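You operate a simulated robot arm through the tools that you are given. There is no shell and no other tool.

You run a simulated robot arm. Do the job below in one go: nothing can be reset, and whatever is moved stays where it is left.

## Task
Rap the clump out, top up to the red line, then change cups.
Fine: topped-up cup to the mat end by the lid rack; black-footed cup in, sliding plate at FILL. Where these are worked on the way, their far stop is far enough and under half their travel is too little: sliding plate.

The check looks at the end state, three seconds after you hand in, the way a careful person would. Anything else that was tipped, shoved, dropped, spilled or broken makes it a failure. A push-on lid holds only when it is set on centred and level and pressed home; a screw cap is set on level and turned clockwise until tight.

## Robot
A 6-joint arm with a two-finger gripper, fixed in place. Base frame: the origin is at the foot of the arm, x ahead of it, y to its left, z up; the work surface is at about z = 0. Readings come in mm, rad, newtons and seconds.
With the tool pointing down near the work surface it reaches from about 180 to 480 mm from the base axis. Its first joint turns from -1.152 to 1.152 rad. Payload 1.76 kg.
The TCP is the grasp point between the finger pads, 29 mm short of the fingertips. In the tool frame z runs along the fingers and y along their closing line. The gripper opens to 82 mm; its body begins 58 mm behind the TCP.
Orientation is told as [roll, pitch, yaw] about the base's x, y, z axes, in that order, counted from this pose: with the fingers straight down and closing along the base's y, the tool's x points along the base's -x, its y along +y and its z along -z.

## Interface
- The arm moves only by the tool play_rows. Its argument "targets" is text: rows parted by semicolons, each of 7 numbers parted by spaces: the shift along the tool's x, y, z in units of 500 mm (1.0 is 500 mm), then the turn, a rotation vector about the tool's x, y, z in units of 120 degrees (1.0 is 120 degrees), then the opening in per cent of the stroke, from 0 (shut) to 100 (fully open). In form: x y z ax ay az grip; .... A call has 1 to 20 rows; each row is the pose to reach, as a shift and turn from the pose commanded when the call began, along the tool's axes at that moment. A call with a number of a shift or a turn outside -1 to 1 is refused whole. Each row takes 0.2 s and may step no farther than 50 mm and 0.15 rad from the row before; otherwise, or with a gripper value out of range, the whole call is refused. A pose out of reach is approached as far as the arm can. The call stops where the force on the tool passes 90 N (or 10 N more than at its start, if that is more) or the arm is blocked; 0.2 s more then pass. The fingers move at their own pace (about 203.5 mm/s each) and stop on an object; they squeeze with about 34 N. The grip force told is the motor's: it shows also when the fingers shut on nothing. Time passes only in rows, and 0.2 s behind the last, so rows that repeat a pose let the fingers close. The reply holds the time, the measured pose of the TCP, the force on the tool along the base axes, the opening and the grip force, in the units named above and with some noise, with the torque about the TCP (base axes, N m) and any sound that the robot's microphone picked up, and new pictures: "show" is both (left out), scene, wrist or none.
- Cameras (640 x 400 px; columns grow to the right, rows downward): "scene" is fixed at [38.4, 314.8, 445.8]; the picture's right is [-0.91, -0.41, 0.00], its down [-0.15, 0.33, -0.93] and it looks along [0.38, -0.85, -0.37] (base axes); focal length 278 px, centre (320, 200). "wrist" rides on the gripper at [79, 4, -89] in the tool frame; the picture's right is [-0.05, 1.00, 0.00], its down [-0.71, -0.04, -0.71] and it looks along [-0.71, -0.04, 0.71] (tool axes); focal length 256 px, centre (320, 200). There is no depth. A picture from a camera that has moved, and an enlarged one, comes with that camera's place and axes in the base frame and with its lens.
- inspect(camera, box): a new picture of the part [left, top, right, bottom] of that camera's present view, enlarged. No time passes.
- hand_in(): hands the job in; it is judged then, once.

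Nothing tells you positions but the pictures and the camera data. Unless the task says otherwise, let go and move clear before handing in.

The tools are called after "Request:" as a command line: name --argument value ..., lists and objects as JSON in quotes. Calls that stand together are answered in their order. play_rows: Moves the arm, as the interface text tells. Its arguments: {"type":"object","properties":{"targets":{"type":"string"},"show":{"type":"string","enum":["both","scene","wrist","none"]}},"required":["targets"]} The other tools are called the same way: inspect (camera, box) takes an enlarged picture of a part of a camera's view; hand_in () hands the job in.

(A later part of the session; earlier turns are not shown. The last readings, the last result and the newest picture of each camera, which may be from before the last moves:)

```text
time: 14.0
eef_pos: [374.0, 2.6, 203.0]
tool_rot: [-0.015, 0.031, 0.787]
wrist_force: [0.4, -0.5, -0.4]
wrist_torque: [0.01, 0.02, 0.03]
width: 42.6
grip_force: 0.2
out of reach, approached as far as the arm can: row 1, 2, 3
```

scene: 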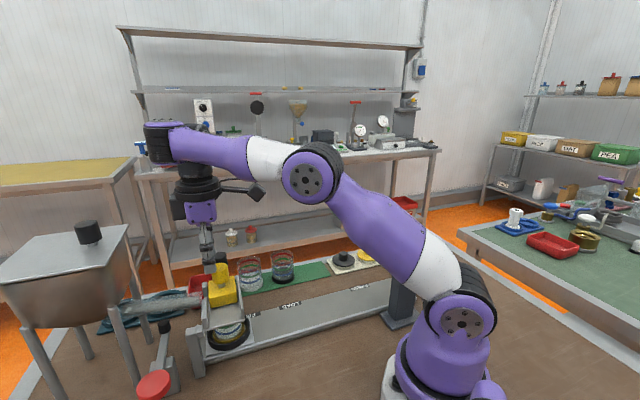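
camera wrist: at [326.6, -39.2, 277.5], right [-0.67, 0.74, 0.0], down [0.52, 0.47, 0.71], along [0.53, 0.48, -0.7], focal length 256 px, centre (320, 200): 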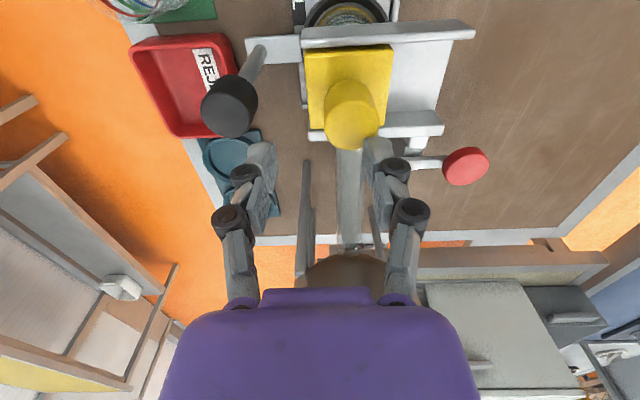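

Going lower at this yaw pulls the arm sideways, so some wrist joint seems to be at its limit. I'll look at the wrist posture.

Request:
inspect --camera "scene" --box '[120, 80, 480, 330]'

Request:
inspect --camera "scene" --box '[130, 100, 280, 260]'

```text
1.60 times, centred on (300, 205) of scene
camera zoom: at [38.4, 314.8, 445.8], right [-0.91, -0.41, 0.0], down [-0.15, 0.33, -0.93], along [0.38, -0.85, -0.37], focal length 446 px, centre (352, 192)
```

zoom: 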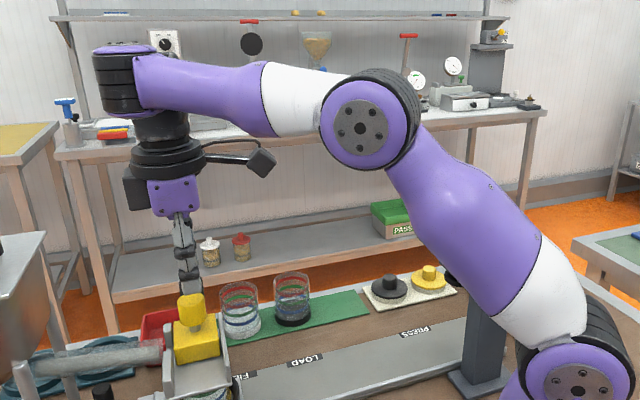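

```text
2.50 times, centred on (205, 180) of scene
camera zoom: at [38.4, 314.8, 445.8], right [-0.91, -0.41, 0.0], down [-0.15, 0.33, -0.93], along [0.38, -0.85, -0.37], focal length 696 px, centre (608, 250)
```

zoom: 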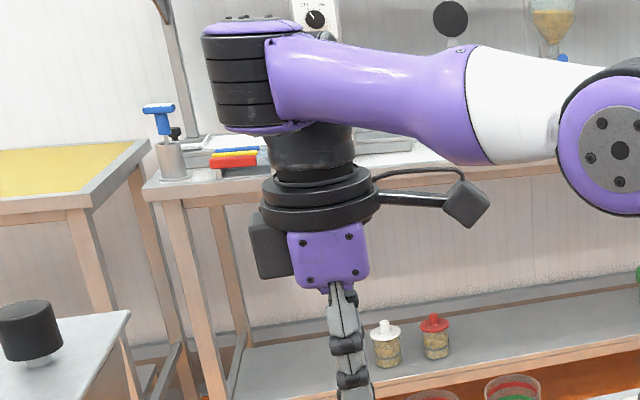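

The wrist has wound into an awkward posture at this yaw. I'll rise a little, turn the tool back to yaw 0 and check whether the arm can come down there.

Request:
play_rows --targets "0.005 0 -0.02 0 0 0 52; 0.01 0 -0.03 0 0 0.0625 52; 0.01 0 -0.03 0 0 0.125 52; 0.01 0 -0.03 0 0 0.1875 52; 0.01 0 -0.03 0 0 0.25 52; 0.01 0 -0.03 0 0 0.3125 52; 0.01 0 -0.03 0 0 0.375 52; 0.01 0 -0.03 0 0 0.375 52"

Request:
inspect --camera "scene" --box '[120, 60, 480, 330]'

```text
time: 15.8
eef_pos: [366.0, 1.9, 211.4]
tool_rot: [-0.024, 0.009, 0.0]
wrist_force: [1.1, 0.2, 0.3]
wrist_torque: [0.04, 0.02, -0.03]
width: 42.6
grip_force: 0.1
out of reach, approached as far as the arm can: row 1, 2, 3, 4, 5, 6, 7, 8
camera wrist: at [288.7, 7.7, 302.2], right [0.05, 1.0, -0.02], down [0.71, -0.02, 0.7], along [0.7, -0.05, -0.71], focal length 256 px, centre (320, 200)
```

scene: 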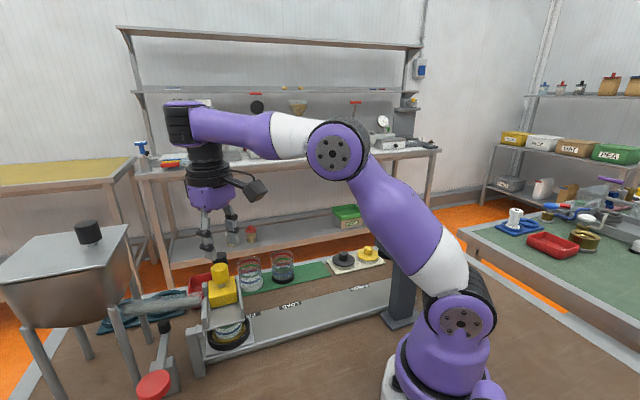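
wrist: 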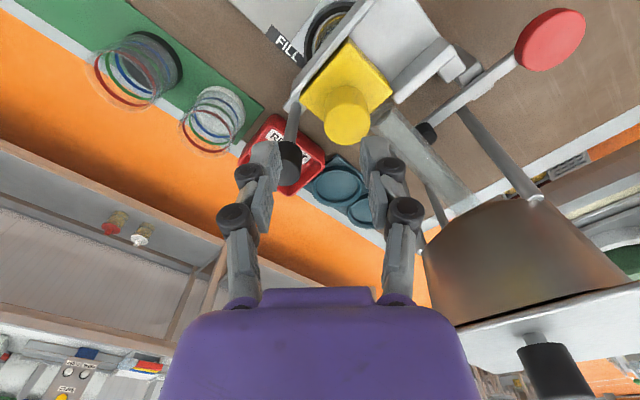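

```text
1.48 times, centred on (300, 195) of scene
camera zoom: at [38.4, 314.8, 445.8], right [-0.91, -0.41, 0.0], down [-0.15, 0.33, -0.93], along [0.38, -0.85, -0.37], focal length 412 px, centre (350, 207)
```

zoom: 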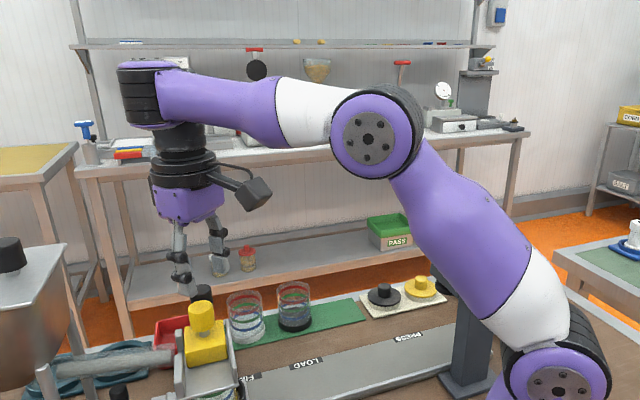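

Even small moves are flagged now, so the wrist must have flipped branch during the high move from the disc. I'll look closely at the wrist posture.

Request:
inspect --camera "scene" --box '[140, 80, 300, 180]'

Request:
inspect --camera "scene" --box '[150, 150, 290, 260]'

```text
4.00 times, centred on (220, 130) of scene
camera zoom: at [38.4, 314.8, 445.8], right [-0.91, -0.41, 0.0], down [-0.15, 0.33, -0.93], along [0.38, -0.85, -0.37], focal length 1114 px, centre (720, 480)
```

zoom: 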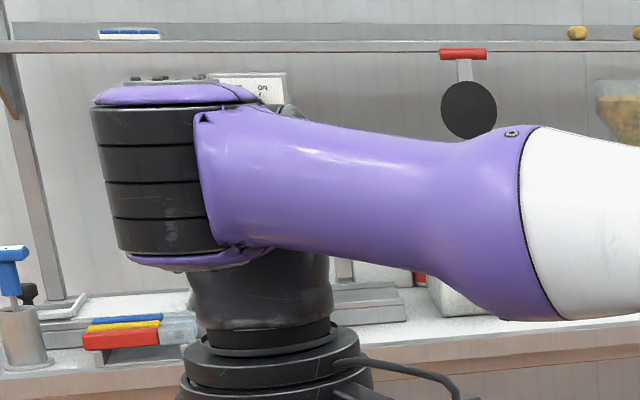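

```text
3.64 times, centred on (220, 205) of scene
camera zoom: at [38.4, 314.8, 445.8], right [-0.91, -0.41, 0.0], down [-0.15, 0.33, -0.93], along [0.38, -0.85, -0.37], focal length 1013 px, centre (684, 182)
```

zoom: 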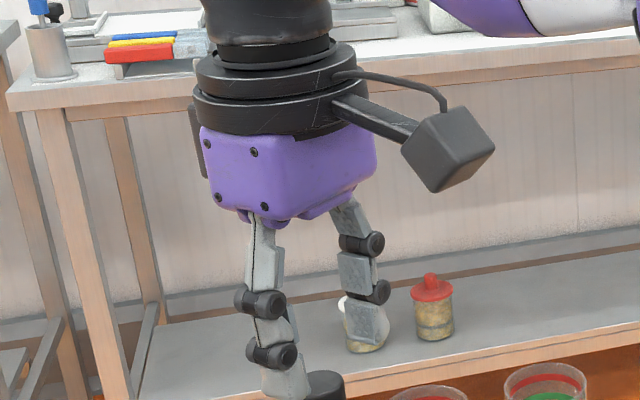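

I'll back off to the earlier comfortable spot near (312, 9, 255) and see which posture the wrist takes.

Request:
play_rows --targets "0.02 0 -0.02 0 0 0 52; 0.05 0.004 -0.04 0 0 0 52; 0.08 0.008 -0.06 0 0 0 52; 0.108 0.014 -0.088 0 0 0 52; 0.108 0.014 -0.088 0 0 0 52" --show "scene"

Request:
inspect --camera "scene" --box '[140, 20, 480, 260]'

```text
time: 17.0
eef_pos: [307.3, 19.4, 251.2]
tool_rot: [0.003, -0.006, 0.001]
wrist_force: [-0.3, -0.7, -0.1]
wrist_torque: [0.0, 0.03, -0.02]
width: 42.5
grip_force: 0.1
out of reach, approached as far as the arm can: row 1, 2, 3
```

scene: 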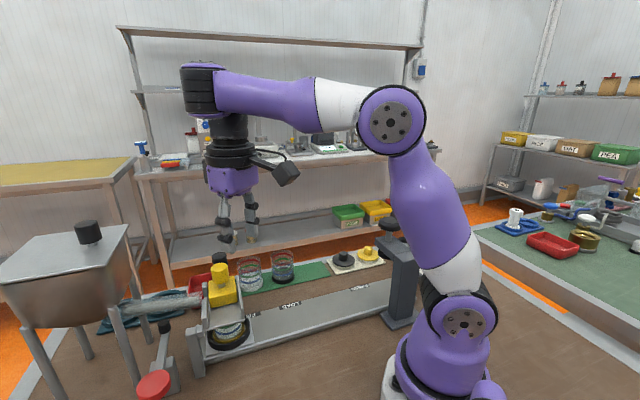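

```text
1.67 times, centred on (310, 140) of scene
camera zoom: at [38.3, 314.8, 445.8], right [-0.91, -0.41, 0.0], down [-0.15, 0.33, -0.93], along [0.38, -0.85, -0.37], focal length 464 px, centre (337, 300)
```

zoom: 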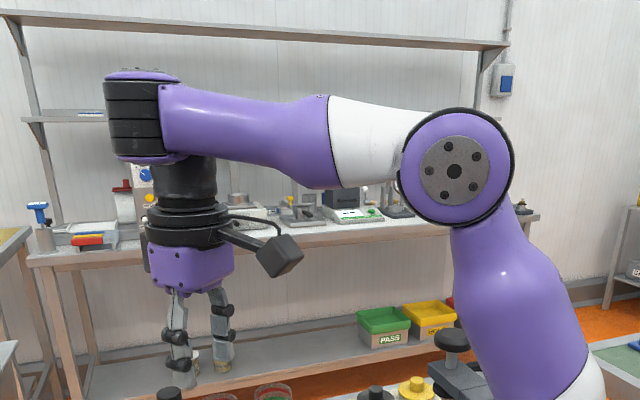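

The wrist is still wound up. I'll go back to the starting pose to see whether it unwinds.

Request:
play_rows --targets "0.036 -0.05 -0.042 0 0 0 52; 0.072 -0.1 -0.084 0 0 0 52; 0.108 -0.152 -0.126 0 0 0 52; 0.144 -0.203 -0.17 0 0 0 52; 0.18 -0.254 -0.214 0 0 0 52; 0.18 -0.254 -0.214 0 0 0 52" --show "scene"

Request:
inspect --camera "scene" --box '[240, 0, 560, 200]'

```text
time: 18.4
eef_pos: [216.8, -110.3, 359.8]
tool_rot: [0.002, -0.007, -0.002]
wrist_force: [-0.3, 1.4, 0.5]
wrist_torque: [0.03, 0.01, 0.01]
width: 42.6
grip_force: 0.0
out of reach, approached as far as the arm can: row 1
```

scene: 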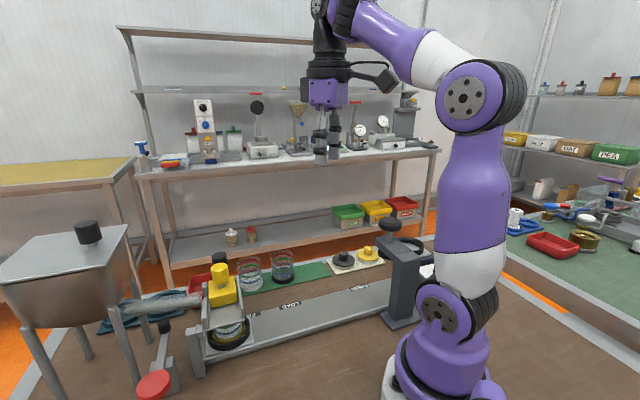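

```text
2.00 times, centred on (400, 100) of scene
camera zoom: at [38.3, 314.8, 445.8], right [-0.91, -0.41, 0.0], down [-0.15, 0.33, -0.93], along [0.38, -0.85, -0.37], focal length 557 px, centre (160, 400)
```

zoom: 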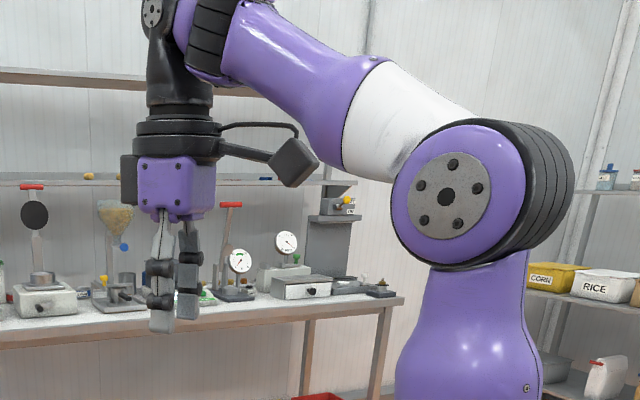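

The wrist unwound back to its starting posture. Now I'll approach the gate again with yaw 0, coming in lower and watching for flags.

Request:
play_rows --targets "-0.034 0.042 0.043 0 0 0 52; -0.069 0.083 0.087 0 0 0 52; -0.103 0.125 0.13 0 0 0 52; -0.137 0.166 0.173 0 0 0 52; -0.172 0.208 0.217 0 0 0 52; -0.206 0.249 0.26 0 0 0 52; -0.206 0.249 0.26 0 0 0 52" --show "scene"

Request:
inspect --camera "scene" --box '[140, 20, 480, 260]'

```text
time: 20.0
eef_pos: [324.0, 17.6, 228.6]
tool_rot: [0.003, -0.005, 0.003]
wrist_force: [-0.2, 0.1, 0.0]
wrist_torque: [-0.02, -0.02, 0.01]
width: 42.7
grip_force: 0.1
```

scene: 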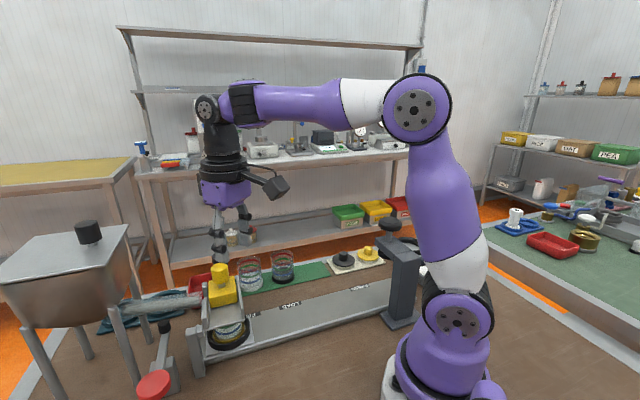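

```text
1.67 times, centred on (310, 140) of scene
camera zoom: at [38.4, 314.8, 445.8], right [-0.91, -0.41, 0.0], down [-0.15, 0.33, -0.93], along [0.38, -0.85, -0.37], focal length 464 px, centre (337, 300)
```

zoom: 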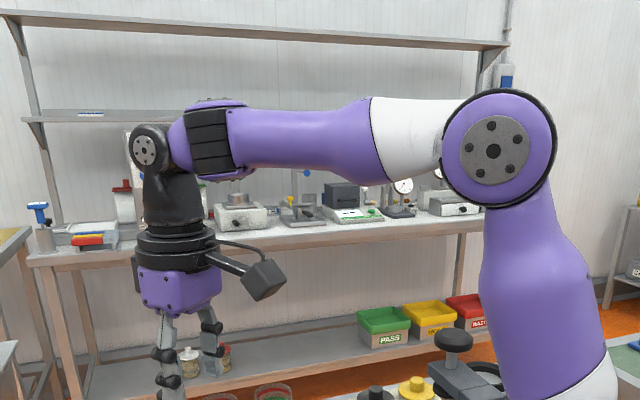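

This is the good posture. The trouble comes when the forearm is exactly level, so I'll drop straight down here first to tilt it, then move forward at z of about 190.

Request:
play_rows --targets "0 0 0.025 0 0 0 60; 0 0 0.05 0 0 0 60; 0 0 0.076 0 0 0 60; 0 0 0.076 0 0 0 60" --show "scene"

Request:
inspect --camera "scene" --box '[140, 20, 480, 260]'

```text
time: 21.0
eef_pos: [322.5, 16.3, 190.9]
tool_rot: [0.004, -0.007, -0.001]
wrist_force: [1.0, 0.0, -0.1]
wrist_torque: [0.03, 0.0, -0.02]
width: 49.2
grip_force: 0.1
```

scene: 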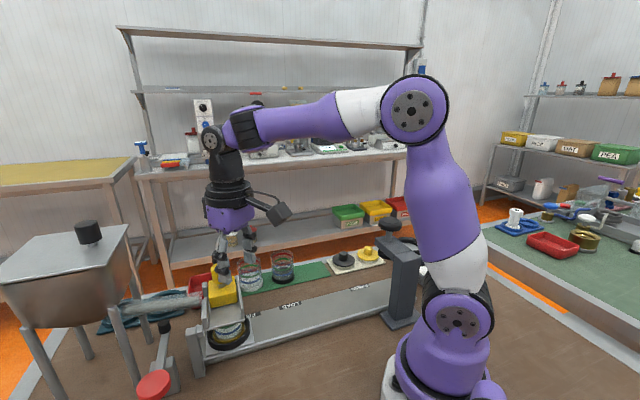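

```text
1.67 times, centred on (310, 140) of scene
camera zoom: at [38.4, 314.8, 445.8], right [-0.91, -0.41, 0.0], down [-0.15, 0.33, -0.93], along [0.38, -0.85, -0.37], focal length 464 px, centre (337, 300)
```

zoom: 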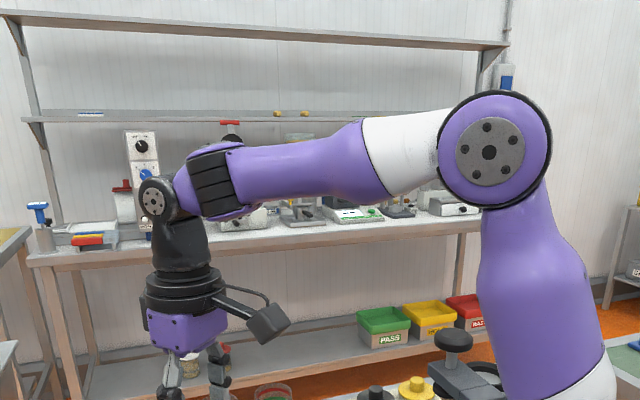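

The forearm now tilts down, clear of the bad spot. I'll move forward at z of about 190 to sit over the yellow knob.

Request:
play_rows --targets "-0.028 -0.001 0 0 0 0 60; -0.056 -0.002 0 0 0 0 60; -0.084 -0.004 0 0 0 0 60; -0.084 -0.004 0 0 0 0 60" --show "wrist"

Request:
inspect --camera "wrist" --box '[220, 0, 440, 200]'

```text
time: 22.0
eef_pos: [362.1, 14.7, 190.6]
tool_rot: [0.003, -0.008, 0.0]
wrist_force: [0.2, 0.5, -0.3]
wrist_torque: [-0.01, 0.01, -0.05]
width: 49.5
grip_force: 0.1
camera wrist: at [282.8, 17.4, 280.4], right [0.05, 1.0, 0.0], down [0.7, -0.04, 0.71], along [0.71, -0.03, -0.7], focal length 256 px, centre (320, 200)
```

wrist: 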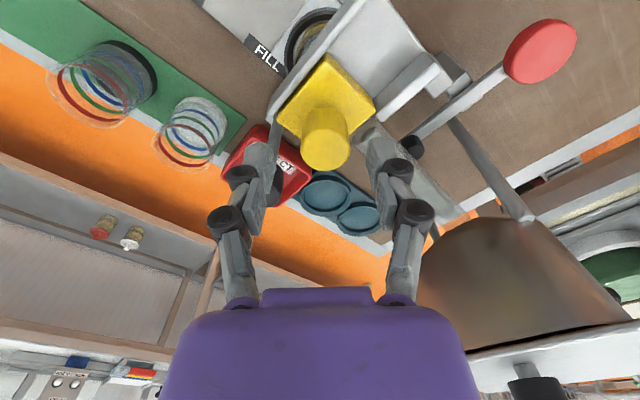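

```text
2.00 times, centred on (330, 100) of wrist
camera zoom: at [282.8, 17.4, 280.4], right [0.05, 1.0, 0.0], down [0.7, -0.04, 0.71], along [0.71, -0.03, -0.7], focal length 512 px, centre (300, 400)
```

zoom: 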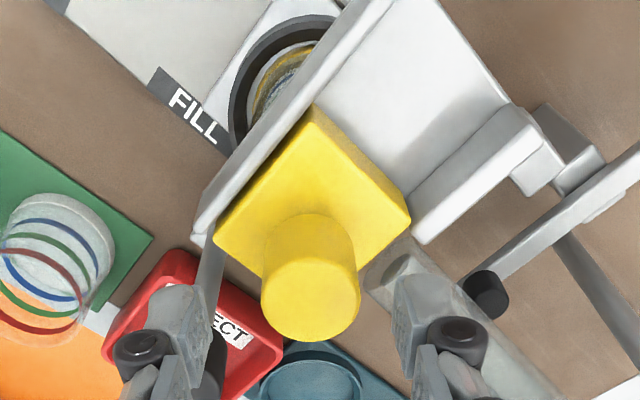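

The arm tracks well now. I'll turn to yaw 45° here so the camera looks from the LOAD side and the fingers close along the gate's travel.

Request:
play_rows --targets "0 0 0 0 0 -0.0625 60; 0 0 0 0 0 -0.125 60; 0 0 0 0 0 -0.1875 60; 0 0 0 0 0 -0.25 60; 0 0 0 0 0 -0.3125 60; 0 0 0 0 0 -0.375 60; 0 0 0 0 0 -0.375 60"

Request:
inspect --camera "wrist" --box '[220, 0, 440, 200]'

```text
time: 23.6
eef_pos: [362.8, 15.6, 191.7]
tool_rot: [-0.002, -0.007, 0.788]
wrist_force: [0.9, 0.7, -0.4]
wrist_torque: [0.02, 0.0, -0.02]
width: 49.5
grip_force: 0.1
camera wrist: at [303.2, -39.4, 280.2], right [-0.67, 0.74, 0.0], down [0.52, 0.47, 0.71], along [0.53, 0.48, -0.7], focal length 256 px, centre (320, 200)
```

scene: 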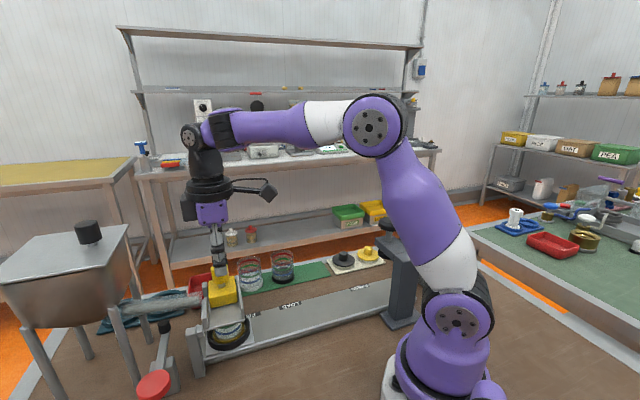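
wrist: 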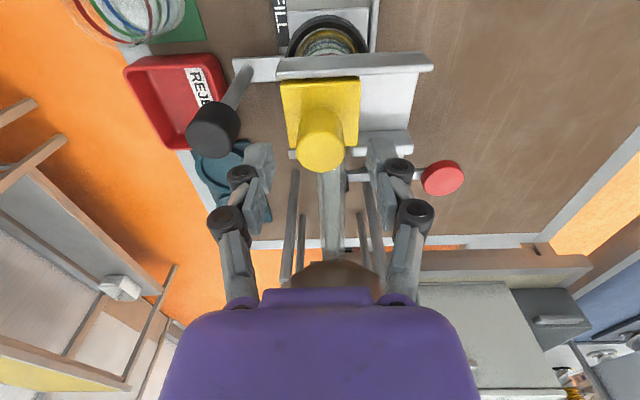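

```text
2.00 times, centred on (330, 100) of wrist
camera zoom: at [303.2, -39.4, 280.2], right [-0.67, 0.74, 0.0], down [0.52, 0.47, 0.71], along [0.53, 0.48, -0.7], focal length 512 px, centre (300, 400)
```

zoom: 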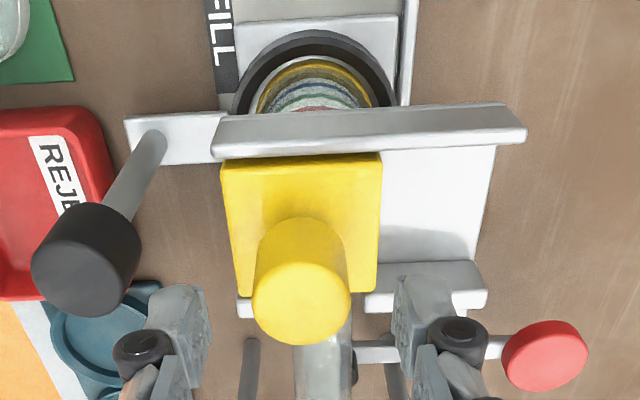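

Aligned over the knob at about (365, 17). I'll lower around it to z of about 153.

Request:
play_rows --targets "-0.0056 -0.001 0.02 0 0 0 60; -0.0056 -0.001 0.04 0 0 0 60; -0.0056 -0.001 0.06 0 0 0 60; -0.0056 -0.001 0.077 0 0 0 60; -0.0056 -0.001 0.077 0 0 0 60"

Request:
inspect --camera "wrist" --box '[220, 0, 440, 200]'

Request:
inspect --camera "scene" --box '[160, 230, 300, 330]'

```text
time: 24.8
eef_pos: [366.0, 15.9, 153.4]
tool_rot: [-0.002, -0.006, 0.786]
wrist_force: [0.4, -0.8, 0.1]
wrist_torque: [0.02, -0.04, 0.0]
width: 49.3
grip_force: 0.1
camera wrist: at [306.0, -38.3, 242.0], right [-0.67, 0.74, 0.0], down [0.52, 0.47, 0.71], along [0.53, 0.48, -0.7], focal length 256 px, centre (320, 200)
```

scene: 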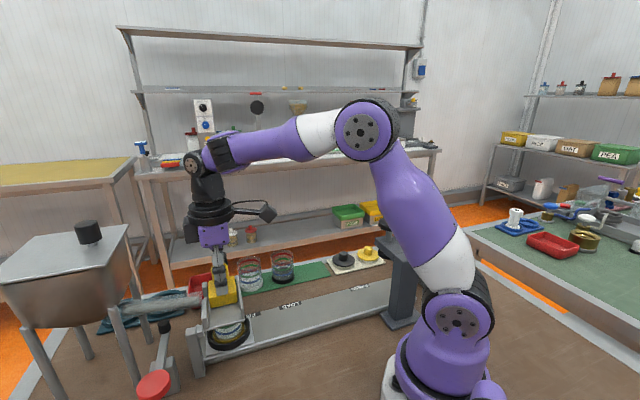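
wrist: 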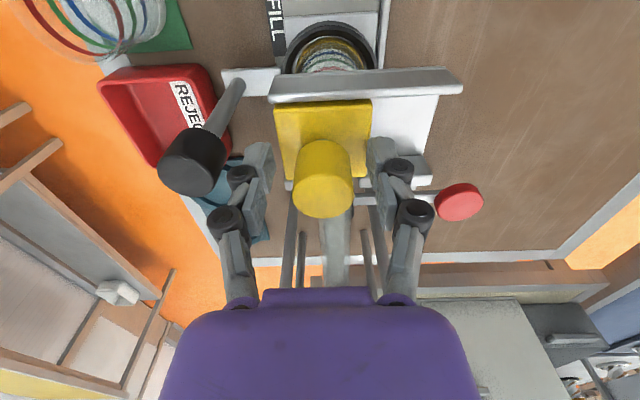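

```text
2.00 times, centred on (330, 100) of wrist
camera zoom: at [306.0, -38.3, 242.0], right [-0.67, 0.74, 0.0], down [0.52, 0.47, 0.71], along [0.53, 0.48, -0.7], focal length 512 px, centre (300, 400)
```

zoom: 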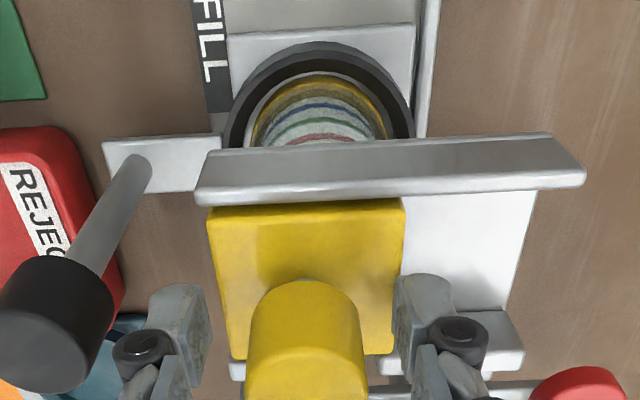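

```text
4.00 times, centred on (230, 280) of scene
camera zoom: at [38.4, 314.8, 445.8], right [-0.91, -0.41, 0.0], down [-0.15, 0.33, -0.93], along [0.38, -0.85, -0.37], focal length 1114 px, centre (680, -120)
```

zoom: 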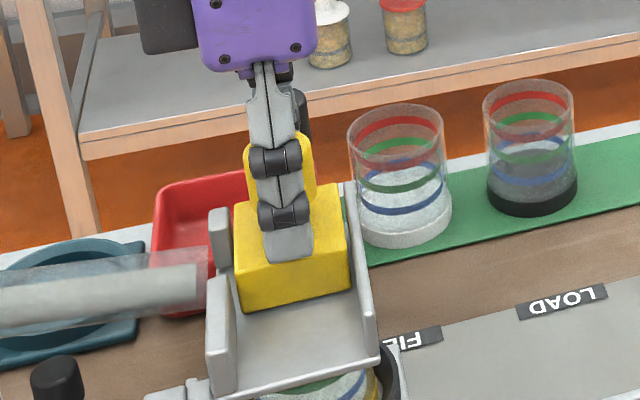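

The fingers are around the knob. I'll take a baseline view of the cup's level before opening anything, then close on the knob.

Request:
inspect --camera "wrist" --box '[285, 25, 365, 75]'

Request:
inspect --camera "scene" --box '[195, 300, 265, 355]'

Request:
play_rows --targets "0 0 0 0 0 0 0; 0 0 0 0 0 0 0" --show "wrist"

```text
8.00 times, centred on (325, 50) of wrist
camera zoom: at [306.0, -38.3, 242.0], right [-0.67, 0.74, 0.0], down [0.52, 0.47, 0.71], along [0.53, 0.48, -0.7], focal length 2048 px, centre (280, 1400)
```

zoom: 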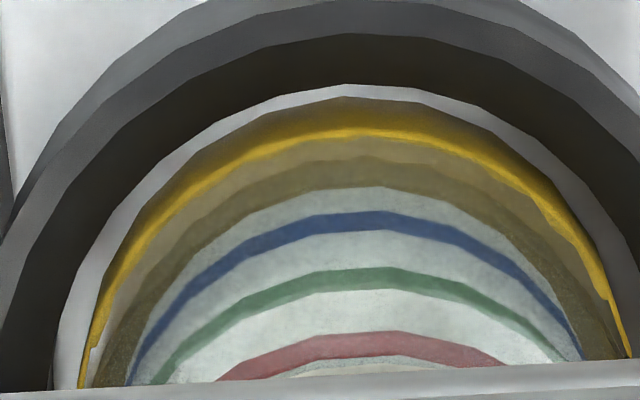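

```text
7.27 times, centred on (230, 328) of scene
camera zoom: at [38.4, 314.8, 445.8], right [-0.91, -0.41, 0.0], down [-0.15, 0.33, -0.93], along [0.38, -0.85, -0.37], focal length 2025 px, centre (974, -727)
```

zoom: 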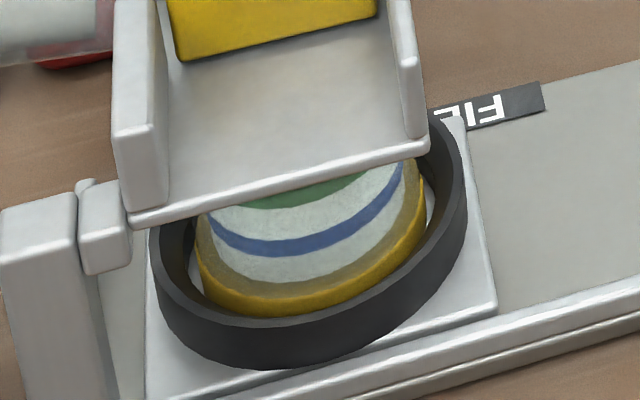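

```text
time: 25.4
eef_pos: [365.5, 16.9, 153.3]
tool_rot: [0.0, -0.004, 0.789]
wrist_force: [-20.6, 21.3, 16.0]
wrist_torque: [0.15, 0.61, 0.0]
width: 25.6
grip_force: 35.6
camera wrist: at [305.7, -37.6, 242.6], right [-0.67, 0.74, 0.0], down [0.52, 0.47, 0.71], along [0.53, 0.48, -0.7], focal length 256 px, centre (320, 200)
```

wrist: 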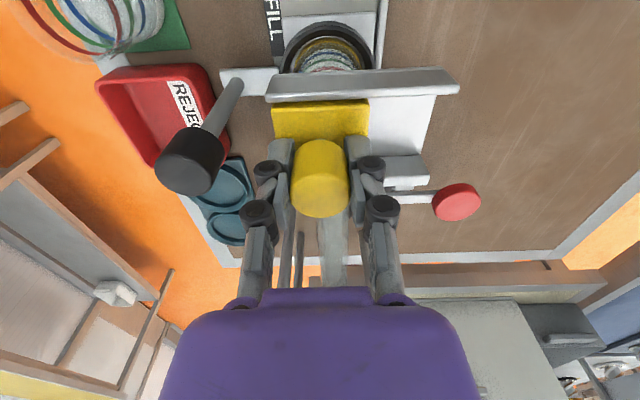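

I have the gate knob gripped. I'll slide the gate 20 mm toward the open side and look straight away for flow.

Request:
play_rows --targets "0 0.04 0 0 0 0 0" --show "both"

Request:
inspect --camera "wrist" --box '[265, 20, 365, 80]'

Request:
inspect --camera "scene" --box '[150, 260, 270, 355]'

```text
time: 25.8
eef_pos: [352.3, 30.1, 152.7]
tool_rot: [-0.005, -0.008, 0.782]
wrist_force: [-12.2, -12.7, 17.6]
wrist_torque: [-0.2, 0.19, 0.0]
width: 25.8
grip_force: 36.6
camera wrist: at [292.5, -24.0, 241.9], right [-0.66, 0.75, 0.0], down [0.52, 0.47, 0.71], along [0.53, 0.47, -0.7], focal length 256 px, centre (320, 200)
```

scene: 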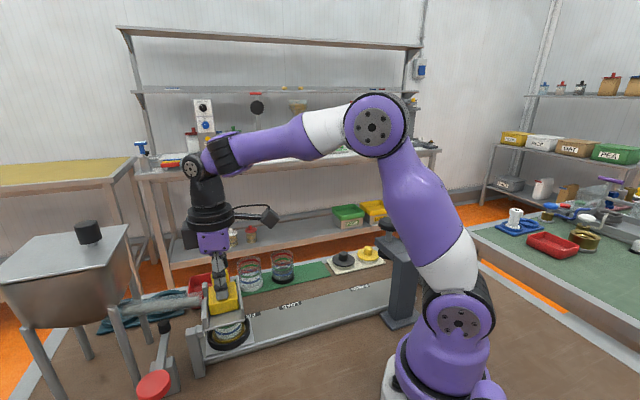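
wrist: 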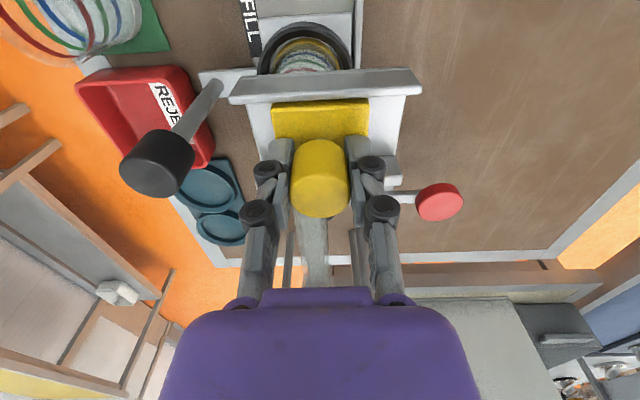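

```text
6.40 times, centred on (315, 50) of wrist
camera zoom: at [292.5, -24.0, 241.9], right [-0.66, 0.75, 0.0], down [0.52, 0.47, 0.71], along [0.53, 0.47, -0.7], focal length 1638 px, centre (352, 1160)
```

zoom: 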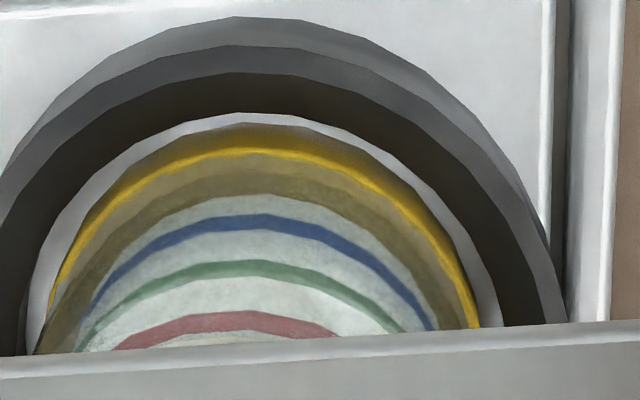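

```text
4.21 times, centred on (210, 308) of scene
camera zoom: at [38.3, 314.8, 445.8], right [-0.91, -0.41, 0.0], down [-0.15, 0.33, -0.93], along [0.38, -0.85, -0.36], focal length 1172 px, centre (783, -253)
```

zoom: 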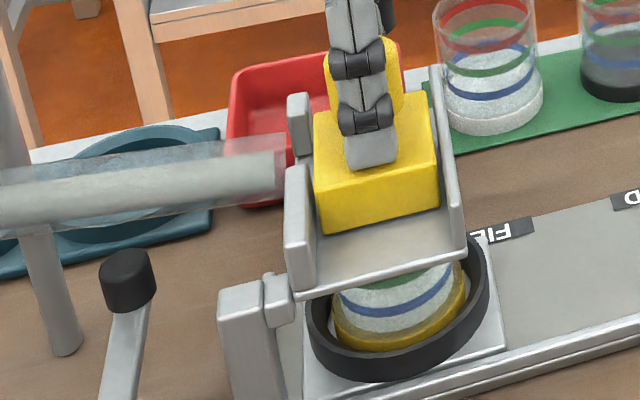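

The gate slid about 19 mm and I see no flow yet. I'll open it further.

Request:
play_rows --targets "0 0.03 0 0 0 0 0" --show "both"

Request:
inspect --camera "wrist" --box '[245, 20, 345, 80]'

Request:
inspect --camera "scene" --box '[150, 260, 270, 355]'

```text
time: 26.2
eef_pos: [342.0, 41.7, 150.4]
tool_rot: [-0.002, -0.007, 0.786]
wrist_force: [-9.4, -10.5, 8.6]
wrist_torque: [-0.45, 0.42, 0.13]
width: 25.6
grip_force: 35.9
camera wrist: at [282.0, -12.8, 241.7], right [-0.67, 0.74, 0.0], down [0.52, 0.47, 0.71], along [0.53, 0.47, -0.7], focal length 256 px, centre (320, 200)
```

scene: 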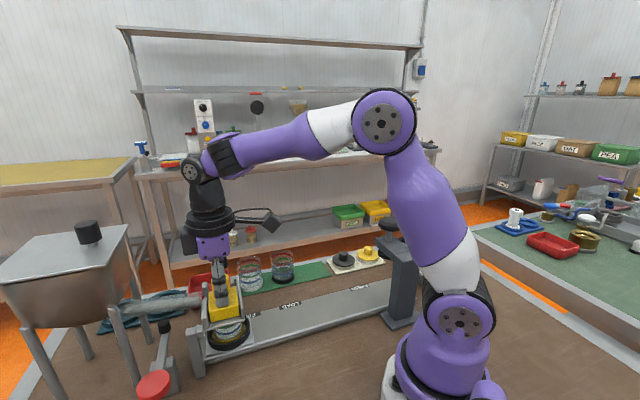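
wrist: 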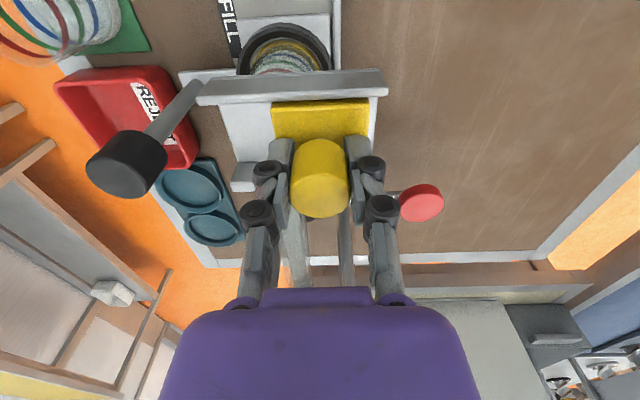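

```text
6.40 times, centred on (295, 50) of wrist
camera zoom: at [282.0, -12.8, 241.7], right [-0.67, 0.74, 0.0], down [0.52, 0.47, 0.71], along [0.53, 0.47, -0.7], focal length 1638 px, centre (480, 1160)
```

zoom: 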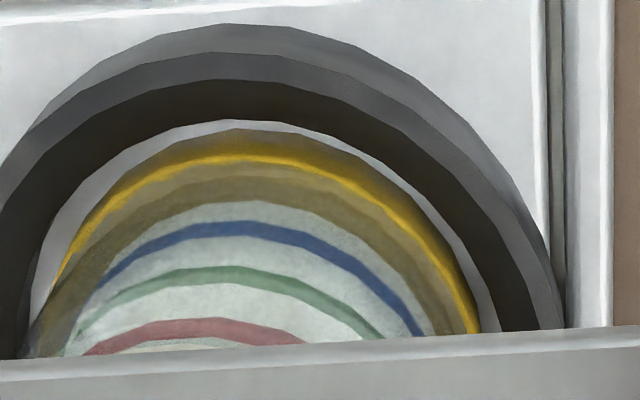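

```text
4.21 times, centred on (210, 308) of scene
camera zoom: at [38.3, 314.8, 445.8], right [-0.91, -0.41, 0.0], down [-0.15, 0.33, -0.93], along [0.38, -0.85, -0.37], focal length 1172 px, centre (783, -253)
```

zoom: 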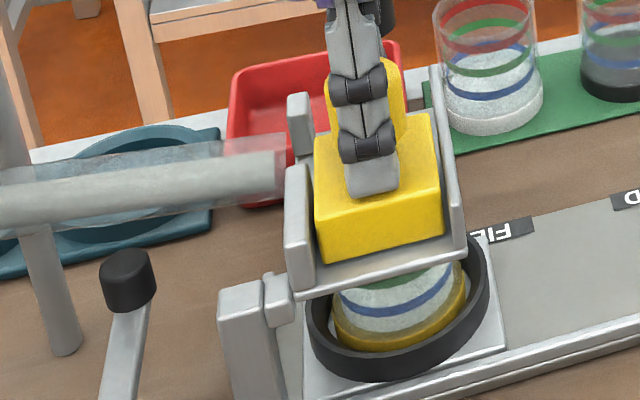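

The gate has moved 34 mm and I still see no flow. I'll look at what the block uncovered before opening further.

Request:
inspect --camera "wrist" --box '[180, 60, 340, 210]'

Request:
inspect --camera "scene" --box '[190, 265, 260, 325]'

```text
2.67 times, centred on (260, 135) of wrist
camera zoom: at [282.0, -12.8, 241.7], right [-0.67, 0.74, 0.0], down [0.52, 0.47, 0.71], along [0.53, 0.47, -0.7], focal length 683 px, centre (480, 373)
```

zoom: 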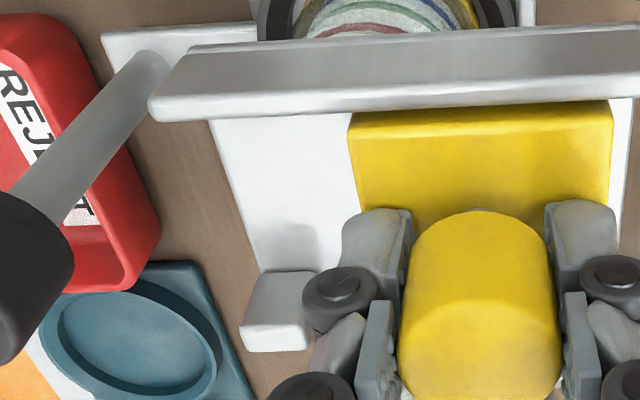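

```text
6.67 times, centred on (225, 295) of scene
camera zoom: at [38.3, 314.8, 445.8], right [-0.91, -0.41, 0.0], down [-0.15, 0.33, -0.93], along [0.38, -0.85, -0.37], focal length 1856 px, centre (953, -433)
```

zoom: 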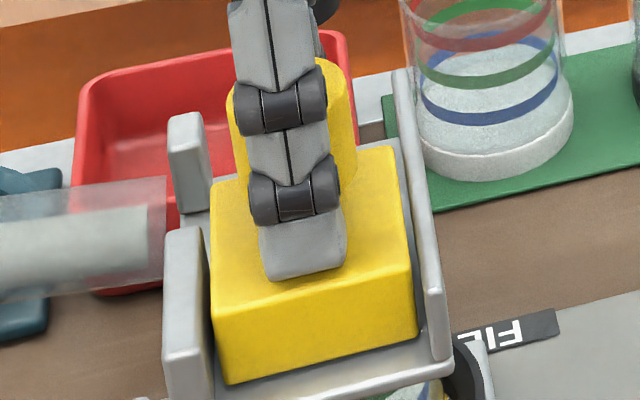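

The block still overlaps the tube's mouth. I'll ease it further toward the open stop.

Request:
play_rows --targets "0 0.016 0 0 0 0 0" --show "both"

Request:
inspect --camera "wrist" --box '[180, 20, 340, 170]'

Request:
inspect --camera "scene" --box '[170, 265, 270, 350]'

```text
time: 26.6
eef_pos: [336.6, 44.8, 152.4]
tool_rot: [-0.005, -0.008, 0.78]
wrist_force: [15.4, -26.9, -19.6]
wrist_torque: [-0.5, 0.25, 0.14]
width: 25.9
grip_force: 36.3
camera wrist: at [276.8, -7.8, 241.6], right [-0.66, 0.75, 0.0], down [0.52, 0.47, 0.71], along [0.53, 0.47, -0.7], focal length 256 px, centre (320, 200)
```

scene: 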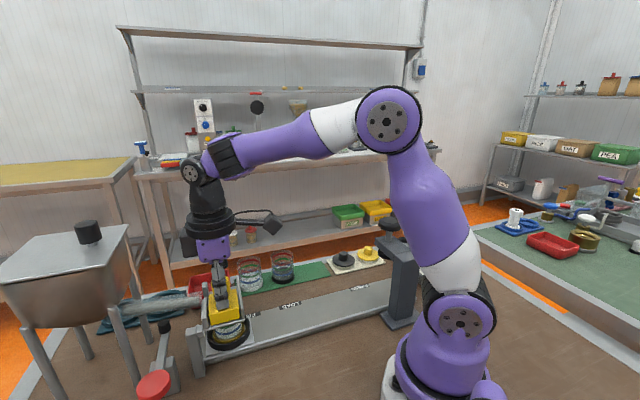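
wrist: 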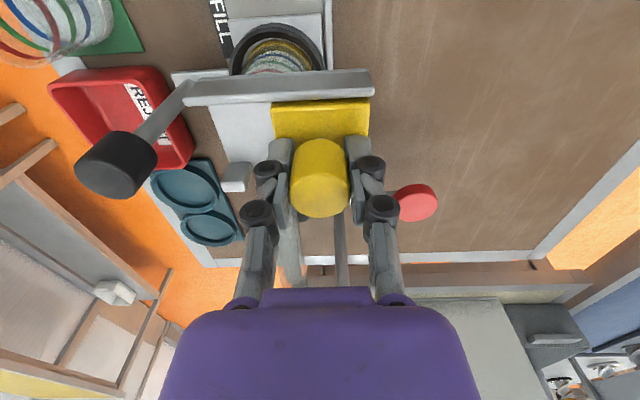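

```text
2.67 times, centred on (260, 95) of wrist
camera zoom: at [276.8, -7.8, 241.6], right [-0.66, 0.75, 0.0], down [0.52, 0.47, 0.71], along [0.53, 0.47, -0.7], focal length 683 px, centre (480, 480)
```

zoom: 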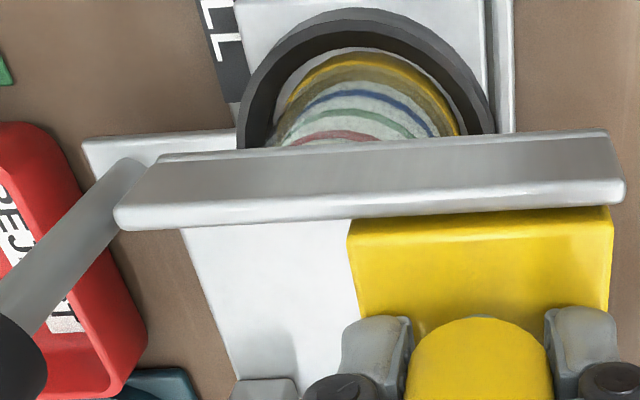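

```text
4.71 times, centred on (220, 308) of scene
camera zoom: at [38.5, 314.8, 445.8], right [-0.91, -0.41, 0.0], down [-0.15, 0.33, -0.93], along [0.38, -0.85, -0.37], focal length 1310 px, centre (791, -306)
```

zoom: 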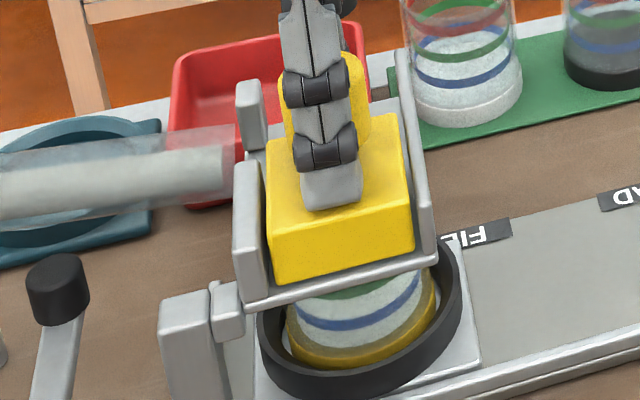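

The gate is now at its open stop. I'll hold it here briefly and watch the level.

Request:
play_rows --targets "0 -0.002 0 0 0 0 0" --show "both"

Request:
inspect --camera "wrist" --box '[215, 20, 345, 100]'

Request:
inspect --camera "scene" --box '[100, 265, 270, 350]'

```text
time: 27.0
eef_pos: [337.3, 45.0, 152.7]
tool_rot: [-0.005, -0.009, 0.786]
wrist_force: [20.4, -21.7, -26.6]
wrist_torque: [-0.18, -0.18, -0.01]
width: 25.8
grip_force: 36.0
camera wrist: at [277.1, -8.1, 241.8], right [-0.67, 0.74, 0.0], down [0.52, 0.47, 0.71], along [0.53, 0.47, -0.7], focal length 256 px, centre (320, 200)
```

scene: 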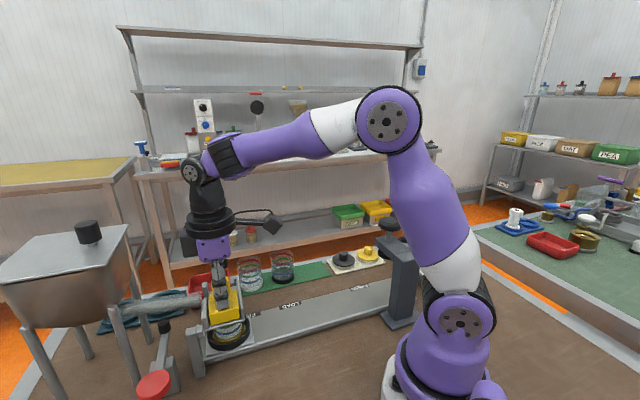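
wrist: 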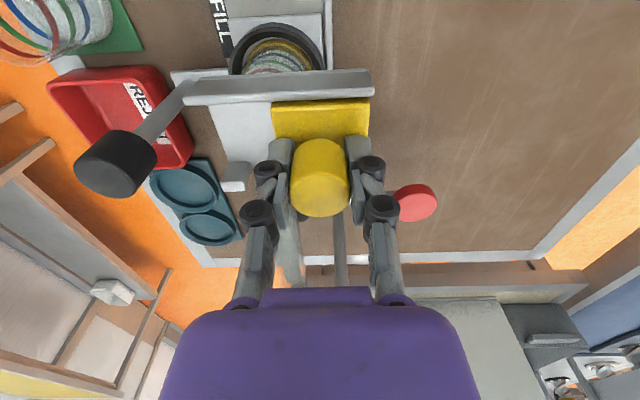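

```text
4.92 times, centred on (280, 60) of wrist
camera zoom: at [277.1, -8.1, 241.8], right [-0.67, 0.74, 0.0], down [0.52, 0.47, 0.71], along [0.53, 0.47, -0.7], focal length 1260 px, centre (517, 889)
```

zoom: 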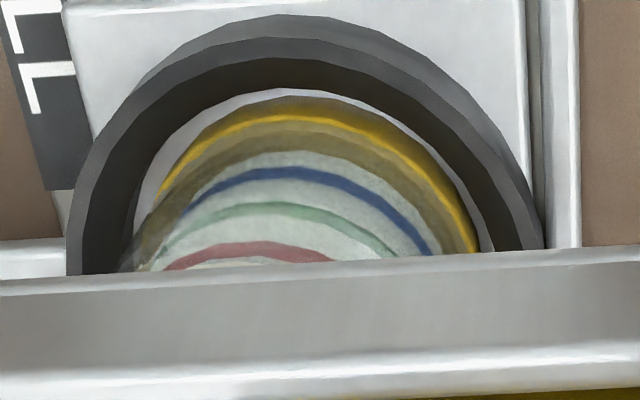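

```text
3.76 times, centred on (185, 308) of scene
camera zoom: at [38.5, 314.8, 445.8], right [-0.91, -0.41, 0.0], down [-0.15, 0.33, -0.93], along [0.38, -0.85, -0.37], focal length 1048 px, centre (828, -205)
```

zoom: 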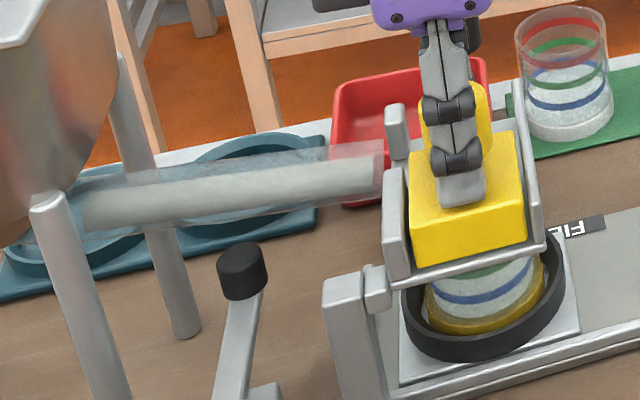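

With the gate fully open nothing seems to run, so the block may be a dosing shuttle that delivers one dose per stroke. I'll push it back to closed, then check the cup from a better viewpoint.

Request:
play_rows --targets "0 -0.03 0 0 0 0 0; 0 -0.06 0 0 0 0 0; 0 -0.084 0 0 0 0 0; 0 -0.084 0 0 0 0 0" --show "both"

Request:
inspect --camera "wrist" --box '[285, 25, 365, 75]'

Request:
inspect --camera "scene" --box '[100, 265, 270, 350]'

```text
time: 28.0
eef_pos: [365.4, 17.0, 152.1]
tool_rot: [-0.001, -0.007, 0.794]
wrist_force: [-15.3, 37.3, 19.6]
wrist_torque: [0.75, 0.28, -0.19]
width: 26.3
grip_force: 36.1
camera wrist: at [306.1, -37.5, 241.5], right [-0.67, 0.74, 0.0], down [0.52, 0.47, 0.71], along [0.53, 0.48, -0.7], focal length 256 px, centre (320, 200)
```

scene: 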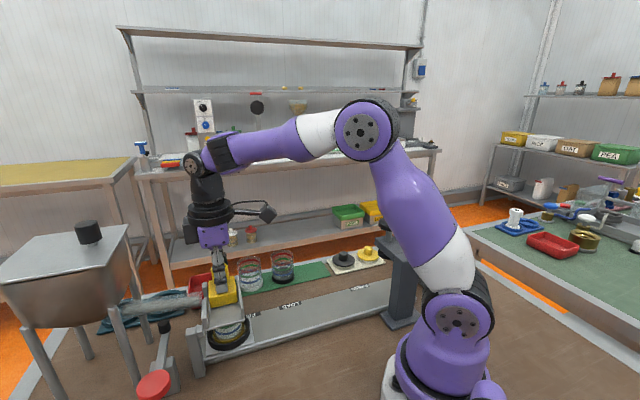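
wrist: 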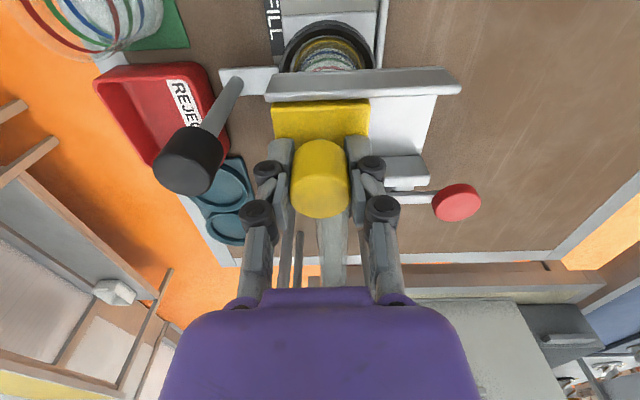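

```text
8.00 times, centred on (325, 50) of wrist
camera zoom: at [306.1, -37.5, 241.5], right [-0.67, 0.74, 0.0], down [0.52, 0.47, 0.71], along [0.53, 0.48, -0.7], focal length 2048 px, centre (280, 1400)
```

zoom: 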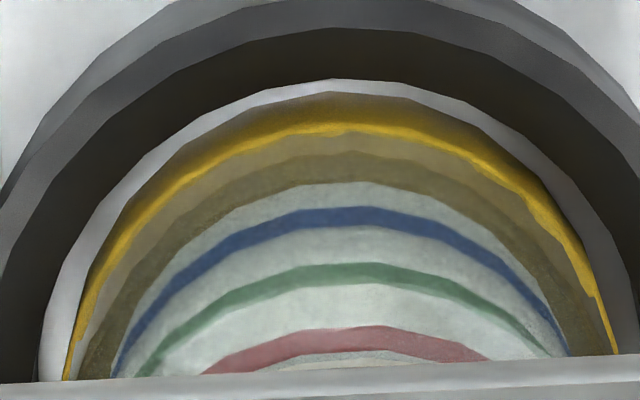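

```text
3.76 times, centred on (185, 308) of scene
camera zoom: at [38.2, 314.9, 445.8], right [-0.91, -0.41, 0.0], down [-0.15, 0.33, -0.93], along [0.38, -0.85, -0.36], focal length 1048 px, centre (828, -205)
```

zoom: 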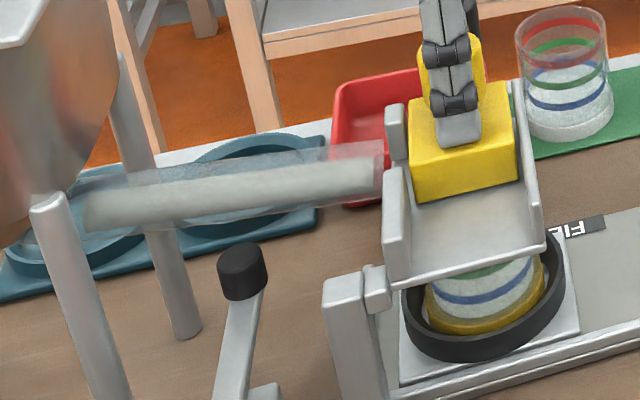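

The gate is closed again. I'll release it, rise a little and back off along the track to view the cup from low on the LOAD side.

Request:
play_rows --targets "0 0 0 0 0 0 60; 0 0 0 0 0 0 60; 0 0 -0.035 0 0 0 60; 0 0 -0.07 0 0 0 60; 0.06 0.003 -0.07 0 0 0 60; 0.13 0.006 -0.07 0 0 0 80; 0.2 0.009 -0.07 0 0 0 100; 0.272 0.011 -0.07 0 0 0 100" --show "scene"

```text
time: 29.8
eef_pos: [265.3, -74.8, 186.4]
tool_rot: [-0.001, -0.007, 0.785]
wrist_force: [0.2, -0.3, 0.0]
wrist_torque: [-0.02, -0.03, 0.02]
width: 81.9
grip_force: 0.0
```

scene: 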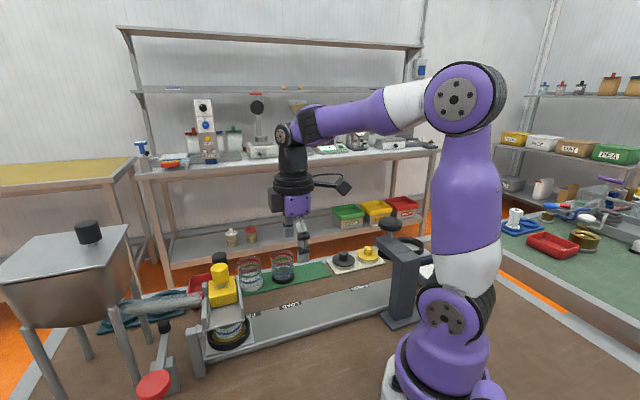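

Released cleanly. I'll lower and tilt the camera up for a low look at the cup.

Request:
play_rows --targets "0 0 0.04 0 0 0 100; 0 0 0.08 0 -0.05 0 100; 0 0 0.12 0 -0.1 0 100; 0 0 0.16 0 -0.167 0 100; 0 0 0.182 0 -0.167 0 100; 0 0 0.182 0 -0.167 0 100" --show "wrist"

Request:
inspect --camera "wrist" --box '[270, 110, 390, 230]'

```text
time: 31.2
eef_pos: [265.6, -76.3, 94.8]
tool_rot: [-0.001, -0.358, 0.786]
wrist_force: [-1.0, -0.3, -0.4]
wrist_torque: [-0.01, 0.02, 0.02]
width: 82.1
grip_force: 0.0
camera wrist: at [187.4, -148.0, 152.4], right [-0.67, 0.74, 0.02], down [0.32, 0.27, 0.91], along [0.67, 0.62, -0.41], focal length 256 px, centre (320, 200)
```

wrist: 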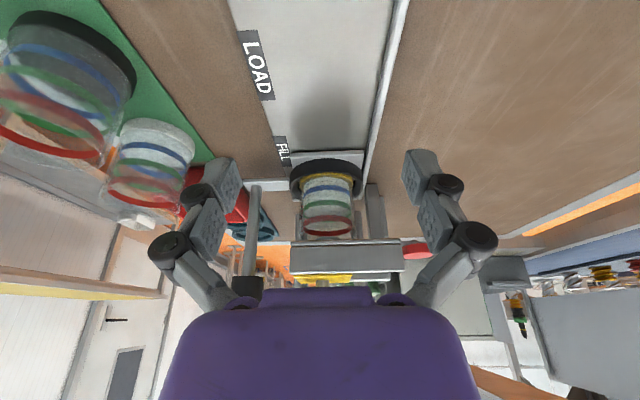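

```text
3.33 times, centred on (330, 170) of wrist
camera zoom: at [187.4, -148.0, 152.4], right [-0.67, 0.74, 0.02], down [0.32, 0.27, 0.91], along [0.67, 0.62, -0.41], focal length 853 px, centre (287, 300)
```

zoom: 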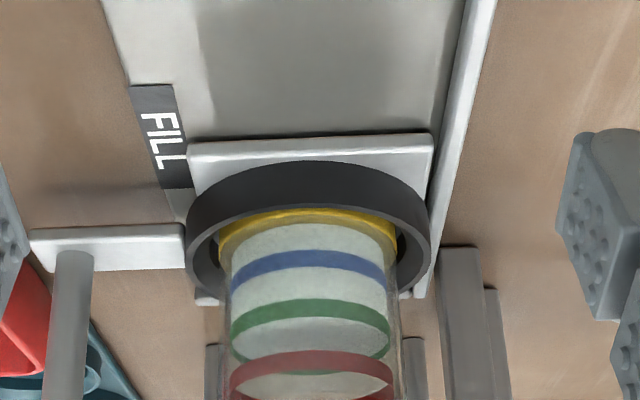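

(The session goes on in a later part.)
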